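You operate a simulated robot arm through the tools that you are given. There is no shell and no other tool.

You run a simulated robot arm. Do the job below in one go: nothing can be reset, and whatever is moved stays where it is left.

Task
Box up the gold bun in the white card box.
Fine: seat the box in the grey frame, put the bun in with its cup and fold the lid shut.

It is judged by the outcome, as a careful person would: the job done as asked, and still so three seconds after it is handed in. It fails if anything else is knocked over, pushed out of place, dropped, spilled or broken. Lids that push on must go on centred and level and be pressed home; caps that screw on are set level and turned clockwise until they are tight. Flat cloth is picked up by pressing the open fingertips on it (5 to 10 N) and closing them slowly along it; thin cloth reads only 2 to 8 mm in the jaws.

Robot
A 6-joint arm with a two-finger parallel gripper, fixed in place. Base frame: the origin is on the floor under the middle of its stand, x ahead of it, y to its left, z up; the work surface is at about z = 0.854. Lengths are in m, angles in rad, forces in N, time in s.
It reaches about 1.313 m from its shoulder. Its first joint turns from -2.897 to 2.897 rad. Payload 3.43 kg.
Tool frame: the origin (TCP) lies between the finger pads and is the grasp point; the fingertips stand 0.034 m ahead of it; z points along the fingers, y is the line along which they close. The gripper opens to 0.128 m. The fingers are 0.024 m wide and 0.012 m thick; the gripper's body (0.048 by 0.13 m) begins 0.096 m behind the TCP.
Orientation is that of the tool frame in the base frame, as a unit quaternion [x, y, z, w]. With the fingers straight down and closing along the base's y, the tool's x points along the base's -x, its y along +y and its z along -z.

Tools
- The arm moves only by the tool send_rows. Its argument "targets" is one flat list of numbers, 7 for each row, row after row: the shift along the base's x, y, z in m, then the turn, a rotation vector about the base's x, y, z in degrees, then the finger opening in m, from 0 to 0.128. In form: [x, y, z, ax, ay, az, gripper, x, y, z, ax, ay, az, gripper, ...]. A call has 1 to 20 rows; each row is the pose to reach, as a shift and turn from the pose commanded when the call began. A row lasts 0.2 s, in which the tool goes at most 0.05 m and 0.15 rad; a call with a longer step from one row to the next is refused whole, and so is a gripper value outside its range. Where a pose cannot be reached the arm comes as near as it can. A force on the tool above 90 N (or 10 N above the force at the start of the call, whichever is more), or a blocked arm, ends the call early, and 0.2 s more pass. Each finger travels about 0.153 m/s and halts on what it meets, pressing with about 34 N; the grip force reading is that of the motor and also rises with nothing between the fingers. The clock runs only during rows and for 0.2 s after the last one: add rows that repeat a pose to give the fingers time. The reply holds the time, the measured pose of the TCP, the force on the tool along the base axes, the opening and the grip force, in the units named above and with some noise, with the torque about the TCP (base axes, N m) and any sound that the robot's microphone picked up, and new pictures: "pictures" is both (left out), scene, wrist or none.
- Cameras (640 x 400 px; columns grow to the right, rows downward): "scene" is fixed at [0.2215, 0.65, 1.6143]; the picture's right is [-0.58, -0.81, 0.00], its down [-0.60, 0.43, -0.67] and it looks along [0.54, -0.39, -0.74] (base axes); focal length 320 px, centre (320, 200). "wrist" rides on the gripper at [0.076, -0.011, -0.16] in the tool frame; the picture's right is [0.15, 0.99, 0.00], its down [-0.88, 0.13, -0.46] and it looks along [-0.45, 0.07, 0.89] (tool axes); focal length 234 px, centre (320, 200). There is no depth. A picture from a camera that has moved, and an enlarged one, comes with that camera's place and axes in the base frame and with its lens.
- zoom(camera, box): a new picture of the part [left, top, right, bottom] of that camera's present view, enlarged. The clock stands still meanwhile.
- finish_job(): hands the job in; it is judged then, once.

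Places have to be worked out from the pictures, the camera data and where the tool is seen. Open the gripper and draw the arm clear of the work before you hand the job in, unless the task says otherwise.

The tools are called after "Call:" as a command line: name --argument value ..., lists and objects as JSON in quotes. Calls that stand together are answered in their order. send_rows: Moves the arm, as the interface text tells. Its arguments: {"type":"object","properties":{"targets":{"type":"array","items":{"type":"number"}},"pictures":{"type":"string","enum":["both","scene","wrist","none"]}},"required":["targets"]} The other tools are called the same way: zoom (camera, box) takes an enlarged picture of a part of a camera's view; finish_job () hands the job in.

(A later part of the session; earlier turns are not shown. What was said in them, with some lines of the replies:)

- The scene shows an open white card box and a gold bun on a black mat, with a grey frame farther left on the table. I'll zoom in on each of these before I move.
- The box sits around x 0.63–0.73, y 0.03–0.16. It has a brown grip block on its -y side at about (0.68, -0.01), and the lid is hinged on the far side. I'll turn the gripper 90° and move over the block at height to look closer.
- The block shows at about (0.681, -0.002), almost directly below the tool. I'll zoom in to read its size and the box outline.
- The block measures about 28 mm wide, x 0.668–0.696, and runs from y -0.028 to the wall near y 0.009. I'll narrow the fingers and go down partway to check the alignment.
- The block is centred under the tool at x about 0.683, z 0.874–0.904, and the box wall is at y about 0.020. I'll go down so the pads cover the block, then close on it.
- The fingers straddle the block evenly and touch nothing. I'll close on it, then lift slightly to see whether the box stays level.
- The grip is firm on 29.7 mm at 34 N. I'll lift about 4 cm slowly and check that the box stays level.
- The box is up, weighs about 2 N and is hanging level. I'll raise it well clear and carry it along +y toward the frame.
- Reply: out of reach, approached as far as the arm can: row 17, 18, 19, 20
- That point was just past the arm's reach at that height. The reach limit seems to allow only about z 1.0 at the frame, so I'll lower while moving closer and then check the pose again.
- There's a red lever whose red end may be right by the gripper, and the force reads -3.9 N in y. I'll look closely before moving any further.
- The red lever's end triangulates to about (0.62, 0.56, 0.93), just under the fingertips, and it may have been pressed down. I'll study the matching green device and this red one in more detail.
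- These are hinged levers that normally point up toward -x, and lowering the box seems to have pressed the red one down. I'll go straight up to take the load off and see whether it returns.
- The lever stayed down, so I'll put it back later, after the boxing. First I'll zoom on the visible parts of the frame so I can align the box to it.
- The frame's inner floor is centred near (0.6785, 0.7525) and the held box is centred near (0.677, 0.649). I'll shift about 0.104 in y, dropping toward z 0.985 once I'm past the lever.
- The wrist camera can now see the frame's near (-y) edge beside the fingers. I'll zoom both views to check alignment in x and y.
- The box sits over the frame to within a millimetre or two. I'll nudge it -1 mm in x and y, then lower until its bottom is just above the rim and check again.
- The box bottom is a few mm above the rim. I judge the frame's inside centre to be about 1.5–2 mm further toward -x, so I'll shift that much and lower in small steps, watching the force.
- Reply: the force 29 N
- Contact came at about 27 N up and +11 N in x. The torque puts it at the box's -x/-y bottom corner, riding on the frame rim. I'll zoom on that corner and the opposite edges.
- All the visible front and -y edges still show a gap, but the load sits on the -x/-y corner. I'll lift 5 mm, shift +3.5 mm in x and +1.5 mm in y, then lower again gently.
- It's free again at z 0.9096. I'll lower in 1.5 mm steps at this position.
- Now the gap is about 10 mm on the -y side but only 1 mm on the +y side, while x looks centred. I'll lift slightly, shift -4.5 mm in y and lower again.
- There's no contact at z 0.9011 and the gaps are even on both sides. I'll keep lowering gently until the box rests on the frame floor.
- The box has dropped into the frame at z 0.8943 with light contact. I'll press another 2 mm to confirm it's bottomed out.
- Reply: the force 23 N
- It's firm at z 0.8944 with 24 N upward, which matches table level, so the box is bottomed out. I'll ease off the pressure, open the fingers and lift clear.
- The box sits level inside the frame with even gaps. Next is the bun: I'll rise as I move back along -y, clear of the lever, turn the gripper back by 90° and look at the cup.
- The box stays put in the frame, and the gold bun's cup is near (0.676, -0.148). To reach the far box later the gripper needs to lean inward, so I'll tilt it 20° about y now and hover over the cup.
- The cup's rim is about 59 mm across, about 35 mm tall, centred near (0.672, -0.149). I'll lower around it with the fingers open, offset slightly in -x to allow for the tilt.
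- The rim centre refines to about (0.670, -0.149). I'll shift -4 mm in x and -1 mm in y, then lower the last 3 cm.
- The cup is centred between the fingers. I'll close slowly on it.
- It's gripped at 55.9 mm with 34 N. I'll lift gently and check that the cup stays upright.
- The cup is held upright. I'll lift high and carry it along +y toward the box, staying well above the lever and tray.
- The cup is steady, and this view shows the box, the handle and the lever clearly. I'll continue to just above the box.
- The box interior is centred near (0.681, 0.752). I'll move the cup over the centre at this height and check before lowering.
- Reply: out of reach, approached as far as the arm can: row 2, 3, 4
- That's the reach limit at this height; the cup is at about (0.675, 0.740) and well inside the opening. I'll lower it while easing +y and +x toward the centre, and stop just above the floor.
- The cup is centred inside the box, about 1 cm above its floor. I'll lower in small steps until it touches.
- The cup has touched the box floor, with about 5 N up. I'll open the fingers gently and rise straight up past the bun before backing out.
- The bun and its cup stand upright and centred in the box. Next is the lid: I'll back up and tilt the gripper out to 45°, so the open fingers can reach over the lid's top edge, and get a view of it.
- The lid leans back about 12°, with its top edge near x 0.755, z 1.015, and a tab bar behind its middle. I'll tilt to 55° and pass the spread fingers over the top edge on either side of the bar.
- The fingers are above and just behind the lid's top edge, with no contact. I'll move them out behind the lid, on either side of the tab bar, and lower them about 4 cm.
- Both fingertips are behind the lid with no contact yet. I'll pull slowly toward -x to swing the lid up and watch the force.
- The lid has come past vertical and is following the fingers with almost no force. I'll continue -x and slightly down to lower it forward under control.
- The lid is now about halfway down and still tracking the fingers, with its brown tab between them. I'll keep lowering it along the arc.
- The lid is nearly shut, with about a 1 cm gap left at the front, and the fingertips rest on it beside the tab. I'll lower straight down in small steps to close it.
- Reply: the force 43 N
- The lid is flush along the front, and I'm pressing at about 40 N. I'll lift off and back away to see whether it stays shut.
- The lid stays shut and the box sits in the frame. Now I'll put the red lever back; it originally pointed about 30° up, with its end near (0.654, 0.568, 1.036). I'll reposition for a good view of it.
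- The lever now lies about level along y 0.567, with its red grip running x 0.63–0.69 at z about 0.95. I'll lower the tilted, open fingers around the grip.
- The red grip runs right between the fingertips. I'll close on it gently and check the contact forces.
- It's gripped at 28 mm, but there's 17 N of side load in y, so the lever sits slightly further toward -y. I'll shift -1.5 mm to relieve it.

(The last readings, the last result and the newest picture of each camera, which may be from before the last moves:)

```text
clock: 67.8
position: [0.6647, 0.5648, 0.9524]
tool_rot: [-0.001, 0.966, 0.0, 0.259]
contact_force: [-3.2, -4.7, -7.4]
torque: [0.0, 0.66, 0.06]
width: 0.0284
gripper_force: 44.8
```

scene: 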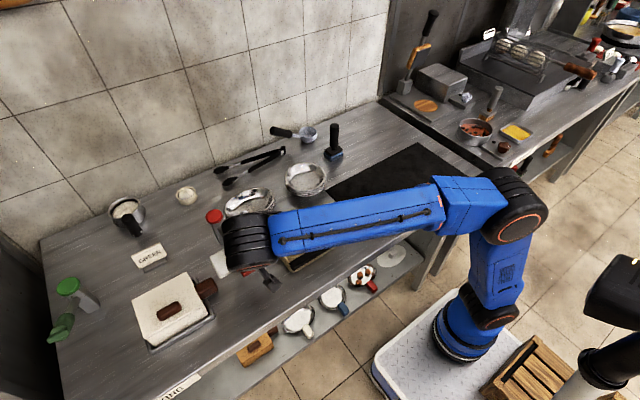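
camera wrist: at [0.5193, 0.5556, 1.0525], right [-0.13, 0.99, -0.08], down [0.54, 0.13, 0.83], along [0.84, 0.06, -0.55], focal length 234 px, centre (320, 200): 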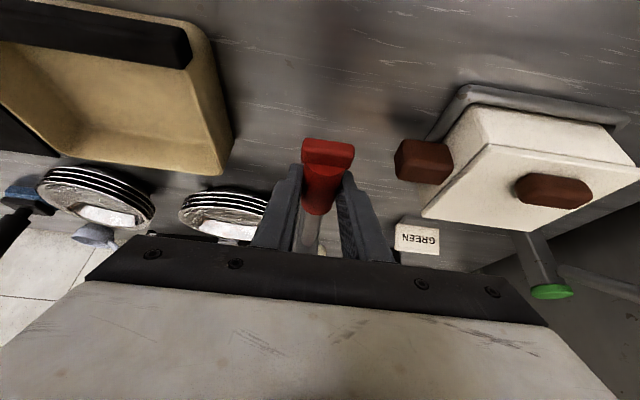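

The side load is mostly gone. I'll raise the lever along its arc in small steps, turning the gripper with it: first 6°, then check.

Call:
send_rows --targets '[0.0003, 0, 0.0037, 0, 1.5, 0, 0.02, 0.0007, 0, 0.0073, 0, 3, 0, 0.02, 0.0012, 0, 0.011, 0, 4.5, 0, 0.02, 0.0017, 0, 0.0146, 0, 6, 0, 0.02, 0.0017, 0, 0.0146, 0, 6, 0, 0.02]'

Call:
zoom --camera "wrist" --box '[200, 60, 440, 260]'

```text
clock: 69.0
position: [0.6669, 0.5649, 0.9674]
tool_rot: [0.0, 0.978, -0.002, 0.208]
contact_force: [-4.7, -10.2, -12.5]
torque: [-0.17, 1.28, 0.1]
width: 0.0284
gripper_force: 45.3
camera wrist: at [0.5335, 0.5555, 1.0826], right [-0.13, 0.99, -0.06], down [0.62, 0.13, 0.77], along [0.77, 0.06, -0.63], focal length 234 px, centre (320, 200)
```

scene: 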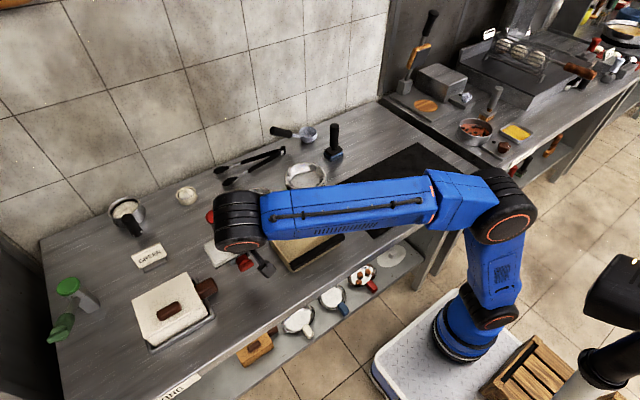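
wrist: 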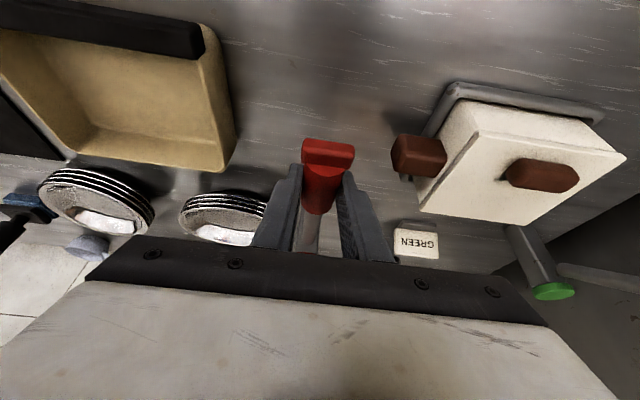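

```text
2.00 times, centred on (320, 160) of wrist
camera zoom: at [0.5335, 0.5555, 1.0826], right [-0.13, 0.99, -0.06], down [0.62, 0.13, 0.77], along [0.77, 0.06, -0.63], focal length 468 px, centre (320, 280)
```

zoom: 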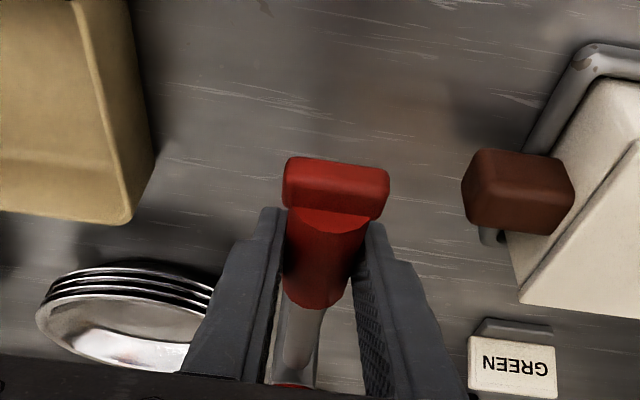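

The lever follows with about 12 N of resistance. I'll keep going along the arc to about 24° up.

Call:
send_rows --targets '[0.0007, -0.0005, 0.0036, 0, 1.5, 0, 0.02, 0.0014, -0.001, 0.0072, 0, 3, 0, 0.02, 0.0023, -0.001, 0.0108, 0, 4.5, 0, 0.02, 0.0032, -0.001, 0.0143, 0, 6, 0, 0.02, 0.0043, -0.001, 0.0178, 0, 7.5, 0, 0.02, 0.0054, -0.001, 0.0213, 0, 9, 0, 0.02, 0.0067, -0.001, 0.0248, 0, 10.5, 0, 0.02, 0.008, -0.001, 0.0282, 0, 12, 0, 0.02, 0.0095, -0.001, 0.0316, 0, 13.5, 0, 0.02, 0.0108, -0.001, 0.035, 0, 15, 0, 0.02, 0.0125, -0.001, 0.0383, 0, 16.5, 0, 0.02, 0.0141, -0.001, 0.0416, 0, 18, 0, 0.02, 0.0141, -0.001, 0.0416, 0, 18, 0, 0.02]'

Call:
zoom --camera "scene" --box '[100, 240, 260, 340]'

Call:
zoom --camera "wrist" --box '[200, 60, 440, 260]'

```text
clock: 71.8
position: [0.6828, 0.5662, 1.0059]
tool_rot: [0.0, 0.999, -0.001, 0.051]
contact_force: [30.5, -1.3, -24.4]
torque: [0.05, 0.09, 0.17]
width: 0.0281
gripper_force: 45.0
camera wrist: at [0.5903, 0.5556, 1.1588], right [-0.15, 0.99, -0.02], down [0.83, 0.13, 0.54], along [0.54, 0.06, -0.84], focal length 234 px, centre (320, 200)
```

scene: 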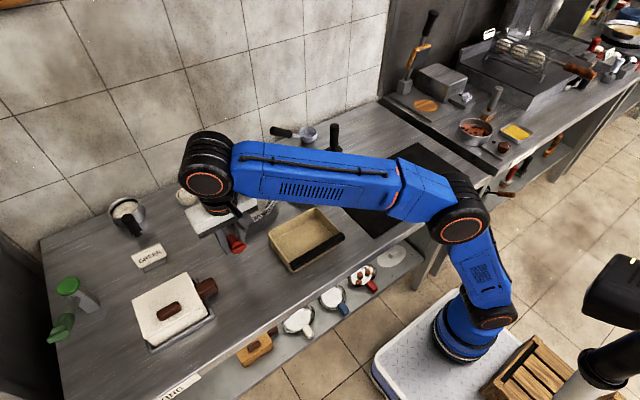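
wrist: 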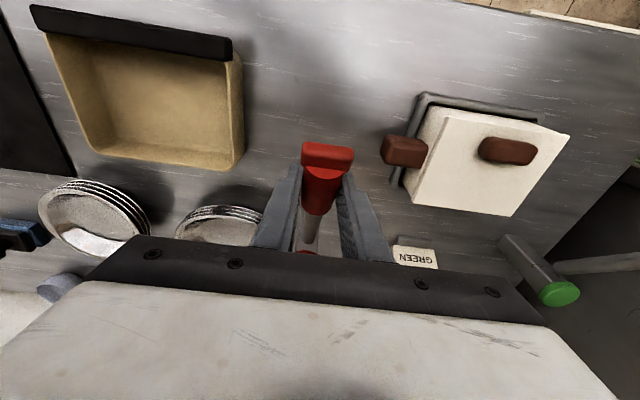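

```text
4.00 times, centred on (180, 290) of scene
camera zoom: at [0.2215, 0.65, 1.6143], right [-0.58, -0.81, 0.0], down [-0.6, 0.43, -0.67], along [0.54, -0.39, -0.74], focal length 1280 px, centre (880, -160)
```

zoom: 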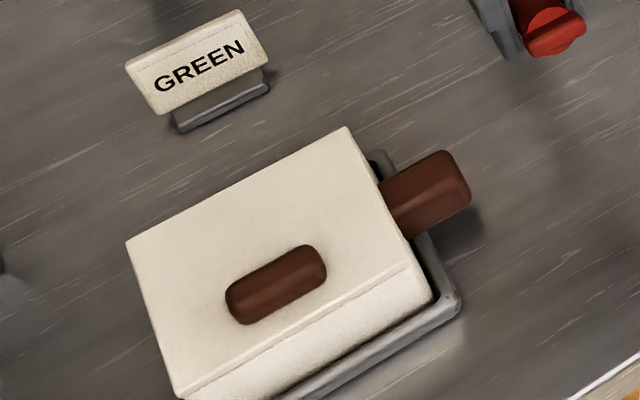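

```text
2.00 times, centred on (320, 160) of wrist
camera zoom: at [0.5903, 0.5556, 1.1588], right [-0.15, 0.99, -0.02], down [0.83, 0.13, 0.54], along [0.54, 0.06, -0.84], focal length 468 px, centre (320, 280)
```

zoom: 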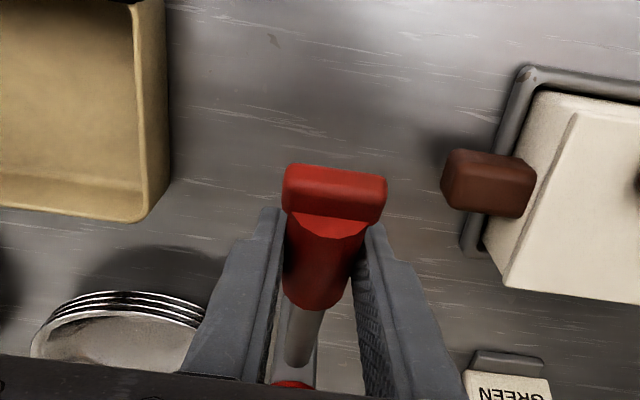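

The lever is about 24° up; comparing with my first picture, it needs roughly 6–7° more. There's 30 N in x from my arc being a little off, so I'll ease +4 mm in x and continue slowly.

Call:
send_rows --targets '[0.002, 0, 0, 0, 0, 0, 0.02, 0.004, 0, 0, 0, 0, 0, 0.02, 0.006, 0, 0.003, 0, 1.5, 0, 0.02, 0.008, 0, 0.006, 0, 3, 0, 0.02, 0.01, 0, 0.009, 0, 4.5, 0, 0.02, 0.01, 0, 0.009, 0, 4.5, 0, 0.02]'

Call:
zoom --camera "scene" --box '[100, 240, 260, 340]'

Call:
zoom --camera "scene" --box '[0, 180, 320, 380]'

```text
clock: 73.2
position: [0.6883, 0.5646, 1.0173]
tool_rot: [-0.001, 1.0, -0.001, 0.013]
contact_force: [-12.0, -5.5, -8.9]
torque: [-0.02, 1.5, 0.05]
width: 0.0282
gripper_force: 45.8
camera wrist: at [0.6095, 0.5554, 1.176], right [-0.15, 0.99, -0.01], down [0.87, 0.13, 0.48], along [0.47, 0.07, -0.88], focal length 234 px, centre (320, 200)
```

scene: 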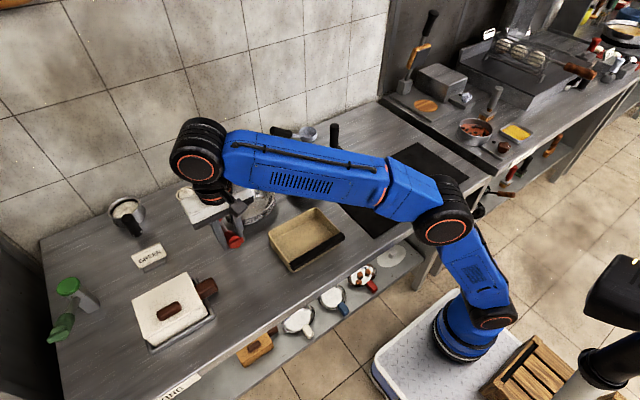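
wrist: 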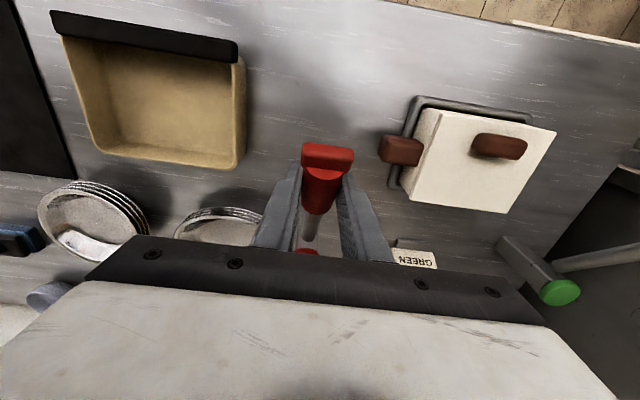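

```text
4.00 times, centred on (180, 290) of scene
camera zoom: at [0.2215, 0.65, 1.6143], right [-0.58, -0.81, 0.0], down [-0.6, 0.43, -0.67], along [0.54, -0.39, -0.74], focal length 1280 px, centre (880, -160)
```

zoom: 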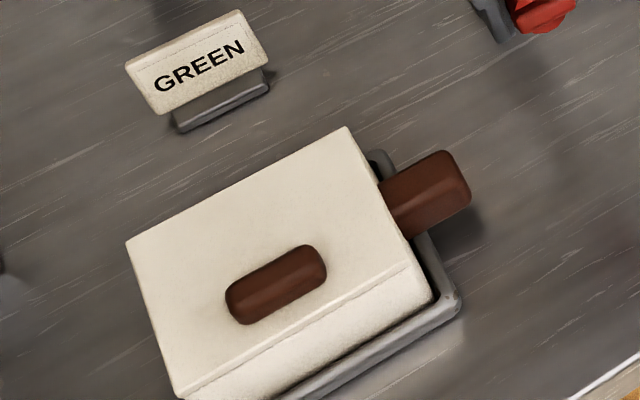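

```text
2.00 times, centred on (160, 280) of scene
camera zoom: at [0.2215, 0.65, 1.6143], right [-0.58, -0.81, 0.0], down [-0.6, 0.43, -0.67], along [0.54, -0.39, -0.74], focal length 640 px, centre (640, 40)
```

zoom: 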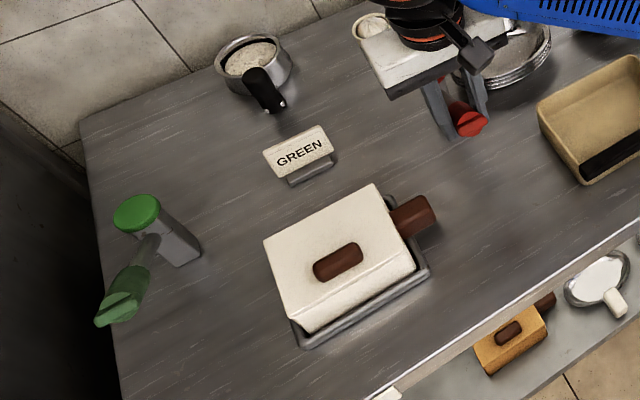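

The crossbar is within a pixel or two of where it was in my first pictures. I'll add under 1°, then open the fingers and withdraw straight back along -x, past the lever's end.

Call:
send_rows --targets '[0.0008, 0, 0.0015, 0, 0.7, 0, 0.02, 0.0008, 0, 0.0015, 0, 0.7, 0, 0.02, 0.0008, 0, 0.0015, 0, 0.7, 0, 0.035, 0.0008, 0, 0.0015, 0, 0.7, 0, 0.055, 0.0008, 0, 0.0015, 0, 0.7, 0, 0.07, 0.0008, 0, 0.0015, 0, 0.7, 0, 0.07]'

Call:
zoom --camera "scene" --box '[100, 240, 260, 340]'

Call:
zoom --camera "wrist" --box '[200, 60, 440, 260]'

```text
clock: 74.6
position: [0.6899, 0.5648, 1.0199]
tool_rot: [0.0, 1.0, -0.002, 0.007]
contact_force: [-0.1, 0.4, -0.1]
torque: [-0.04, 0.01, 0.01]
width: 0.0699
gripper_force: 0.0
camera wrist: at [0.6128, 0.5549, 1.1786], right [-0.15, 0.99, 0.0], down [0.87, 0.13, 0.47], along [0.46, 0.06, -0.88], focal length 234 px, centre (320, 200)
```

scene: 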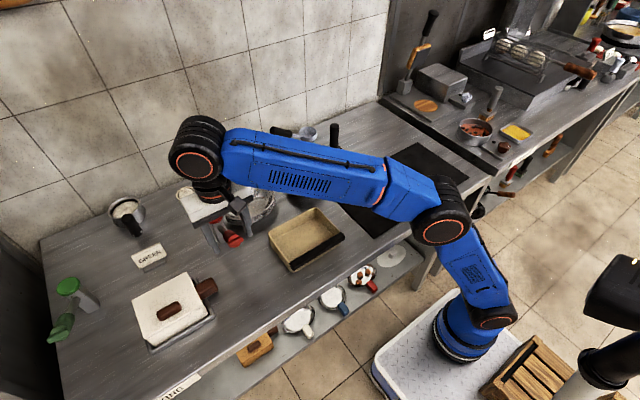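
wrist: 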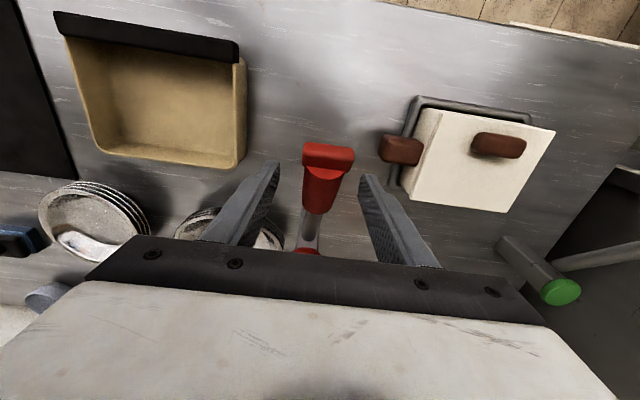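

```text
4.00 times, centred on (180, 290) of scene
camera zoom: at [0.2215, 0.65, 1.6143], right [-0.58, -0.81, 0.0], down [-0.6, 0.43, -0.67], along [0.54, -0.39, -0.74], focal length 1280 px, centre (880, -160)
```

zoom: 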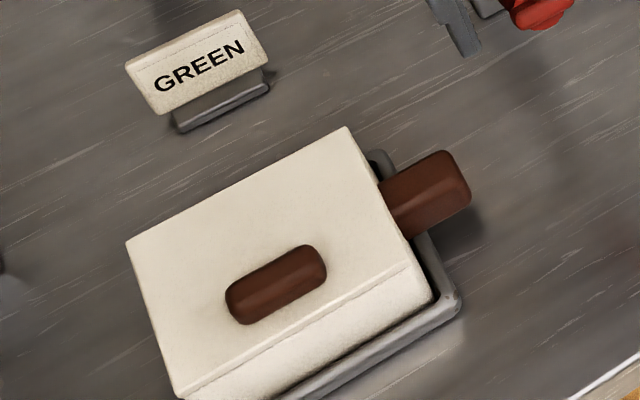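

```text
2.00 times, centred on (320, 160) of wrist
camera zoom: at [0.6128, 0.5549, 1.1786], right [-0.15, 0.99, 0.0], down [0.87, 0.13, 0.47], along [0.46, 0.06, -0.88], focal length 468 px, centre (320, 280)
```

zoom: 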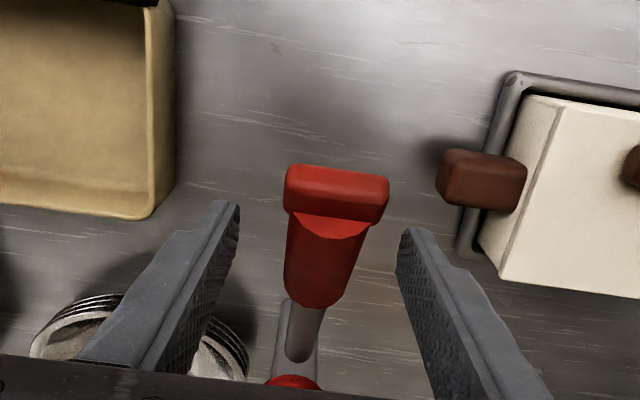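

The lever's crossbar now lines up with its first-picture position and stays there with the fingers open. I'll withdraw along -x past its end, then rise and move clear.

Call:
send_rows --targets '[-0.015, 0, 0, 0, 0, 0, 0.07, -0.035, 0, 0, 0, 0, 0, 0.07, -0.06, 0, 0, 0, 0, 0, 0.07, -0.085, 0, 0, 0, 0, 0, 0.07, -0.11, 0, 0, 0, 0, 0, 0.07, -0.13, 0, 0.01, 0, 0, 0, 0.07, -0.14, -0.01, 0.04, 0, 0, 0, 0.07, -0.14, -0.04, 0.07, 0, 0, 0, 0.07, -0.14, -0.08, 0.09, 0, 0, 0, 0.07, -0.14, -0.12, 0.1, 0, 0, 0, 0.07, -0.13, -0.165, 0.1, 0, 0, 0, 0.07, -0.12, -0.21, 0.1, 0, 0, 0, 0.07, -0.11, -0.255, 0.1, 0, 0, 0, 0.07, -0.1, -0.3, 0.1, 0, 0, 0, 0.07, -0.09, -0.345, 0.1, 0, 0, 0, 0.07, -0.08, -0.39, 0.1, 0, 0, 0, 0.07, -0.07, -0.435, 0.1, 0, 0, 0, 0.07, -0.06, -0.475, 0.1, 0, 0, 0, 0.07, -0.06, -0.5, 0.1, 0, 0, 0, 0.07, -0.06, -0.5, 0.1, 0, 0, 0, 0.07]'

Call:
zoom --camera "scene" --box '[0, 180, 320, 380]'

Call:
zoom --camera "scene" --box '[110, 250, 230, 360]'

Call:
zoom --camera "scene" --box '[100, 240, 260, 340]'

```text
clock: 78.8
position: [0.6308, 0.0643, 1.1183]
tool_rot: [0.0, 1.0, -0.002, 0.007]
contact_force: [-0.1, 0.2, -0.4]
torque: [0.03, 0.0, 0.0]
width: 0.07
gripper_force: 0.1
camera wrist: at [0.5532, 0.0546, 1.277], right [-0.15, 0.99, 0.0], down [0.87, 0.13, 0.47], along [0.46, 0.06, -0.88], focal length 234 px, centre (320, 200)
```

scene: 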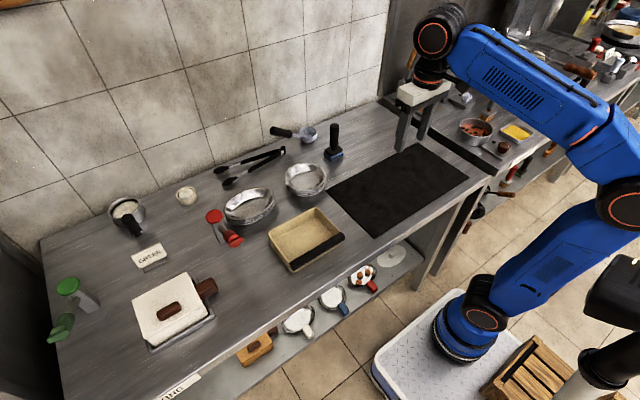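
wrist: 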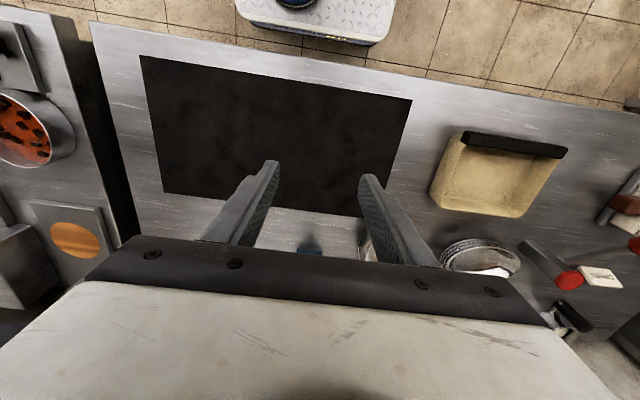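

```text
2.00 times, centred on (160, 280) of scene
camera zoom: at [0.2215, 0.65, 1.6143], right [-0.58, -0.81, 0.0], down [-0.6, 0.43, -0.67], along [0.54, -0.39, -0.74], focal length 640 px, centre (640, 40)
```

zoom: 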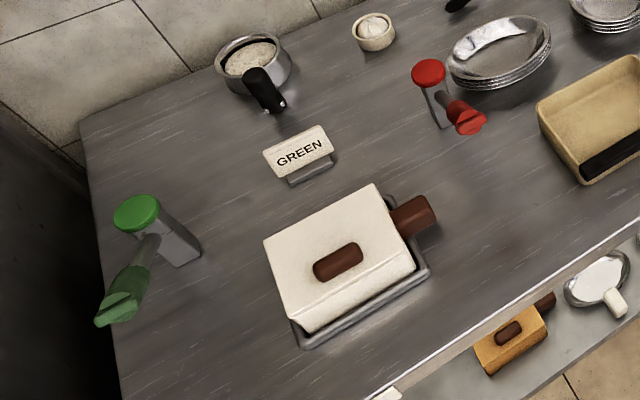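

```text
3.64 times, centred on (170, 305) of scene
camera zoom: at [0.2215, 0.65, 1.6143], right [-0.58, -0.81, 0.0], down [-0.6, 0.43, -0.67], along [0.54, -0.39, -0.74], focal length 1164 px, centre (866, -182)
```

zoom: 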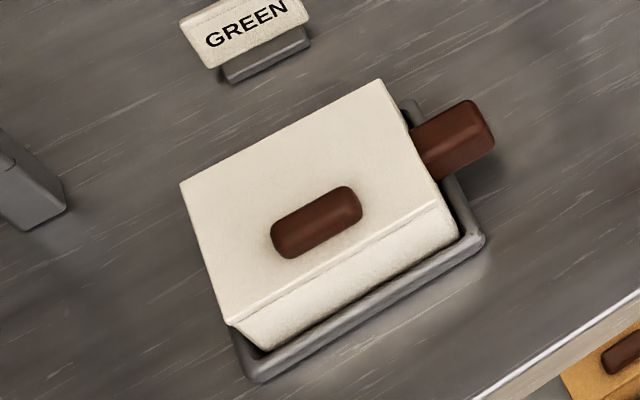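

```text
4.00 times, centred on (180, 290) of scene
camera zoom: at [0.2215, 0.65, 1.6143], right [-0.58, -0.81, 0.0], down [-0.6, 0.43, -0.67], along [0.54, -0.39, -0.74], focal length 1280 px, centre (880, -160)
```

zoom: 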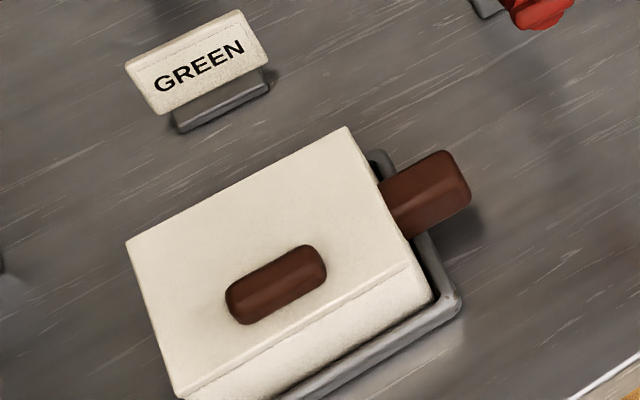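

The lever matches its first-picture position, and the box looks closed in the frame. I'll check the lid seam and the seating at high zoom before handing in.

Call:
zoom --camera "scene" --box '[140, 305, 190, 355]'

Call:
zoom --camera "scene" --box '[180, 265, 230, 325]'

Call:
zoom --camera "scene" --box '[200, 200, 260, 260]'

```text
8.00 times, centred on (165, 330) of scene
camera zoom: at [0.2215, 0.65, 1.6143], right [-0.58, -0.81, 0.0], down [-0.6, 0.43, -0.67], along [0.54, -0.39, -0.74], focal length 2561 px, centre (1560, -840)
```

zoom: 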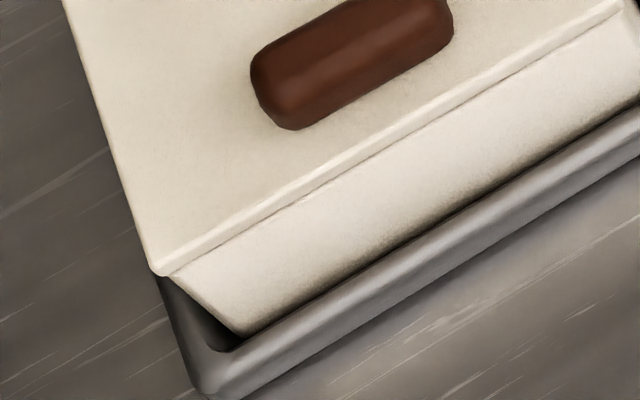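

```text
6.67 times, centred on (205, 295) of scene
camera zoom: at [0.2215, 0.65, 1.6143], right [-0.58, -0.81, 0.0], down [-0.6, 0.43, -0.67], along [0.54, -0.39, -0.74], focal length 2134 px, centre (1087, -433)
```

zoom: 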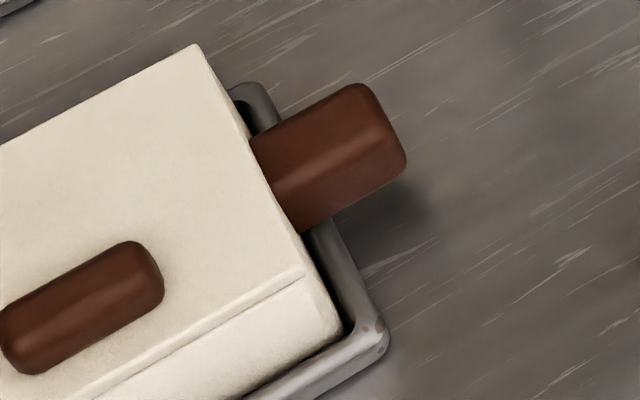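

```text
6.67 times, centred on (230, 230) of scene
camera zoom: at [0.2215, 0.65, 1.6143], right [-0.58, -0.81, 0.0], down [-0.6, 0.43, -0.67], along [0.54, -0.39, -0.74], focal length 2134 px, centre (920, 0)
```

zoom: 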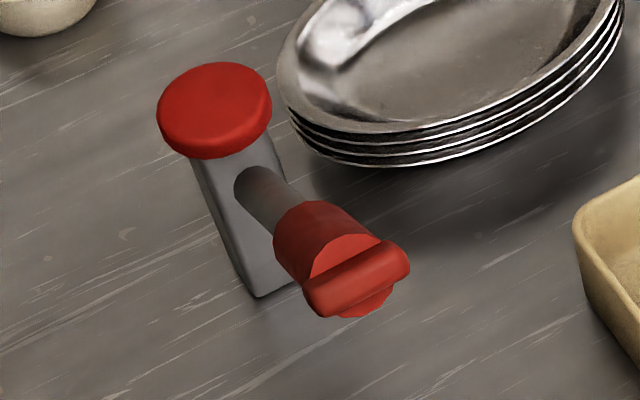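

The lid is shut with an even seam, the box rests inside the frame, and the lever is back up. The gripper is open and the arm is clear, so I'll hand the job in.

Call:
finish_job

```text
The job is handed in.
```

The gold bun is boxed: the white box is seated in the grey frame, the bun is inside in its cup, and the lid is folded shut. At the last check the lid seam was even along the front, and the arm was clear with the gripper open.

**Red lever:** on the way to the frame, I lowered the box onto the red lever and pressed it down from about 30° up to roughly level. After closing the lid, I gripped the lever and raised it back. It matches its position in the first pictures as closely as I can measure and stayed there after I let go. It was still moved during the job, which could count against it.

**First try at seating the box:** a bottom corner of the box caught on the frame's rim, with about 27 N of force. I lifted it, re-aligned and seated it, and the pictures show no damage. I saw nothing else moved or knocked over.
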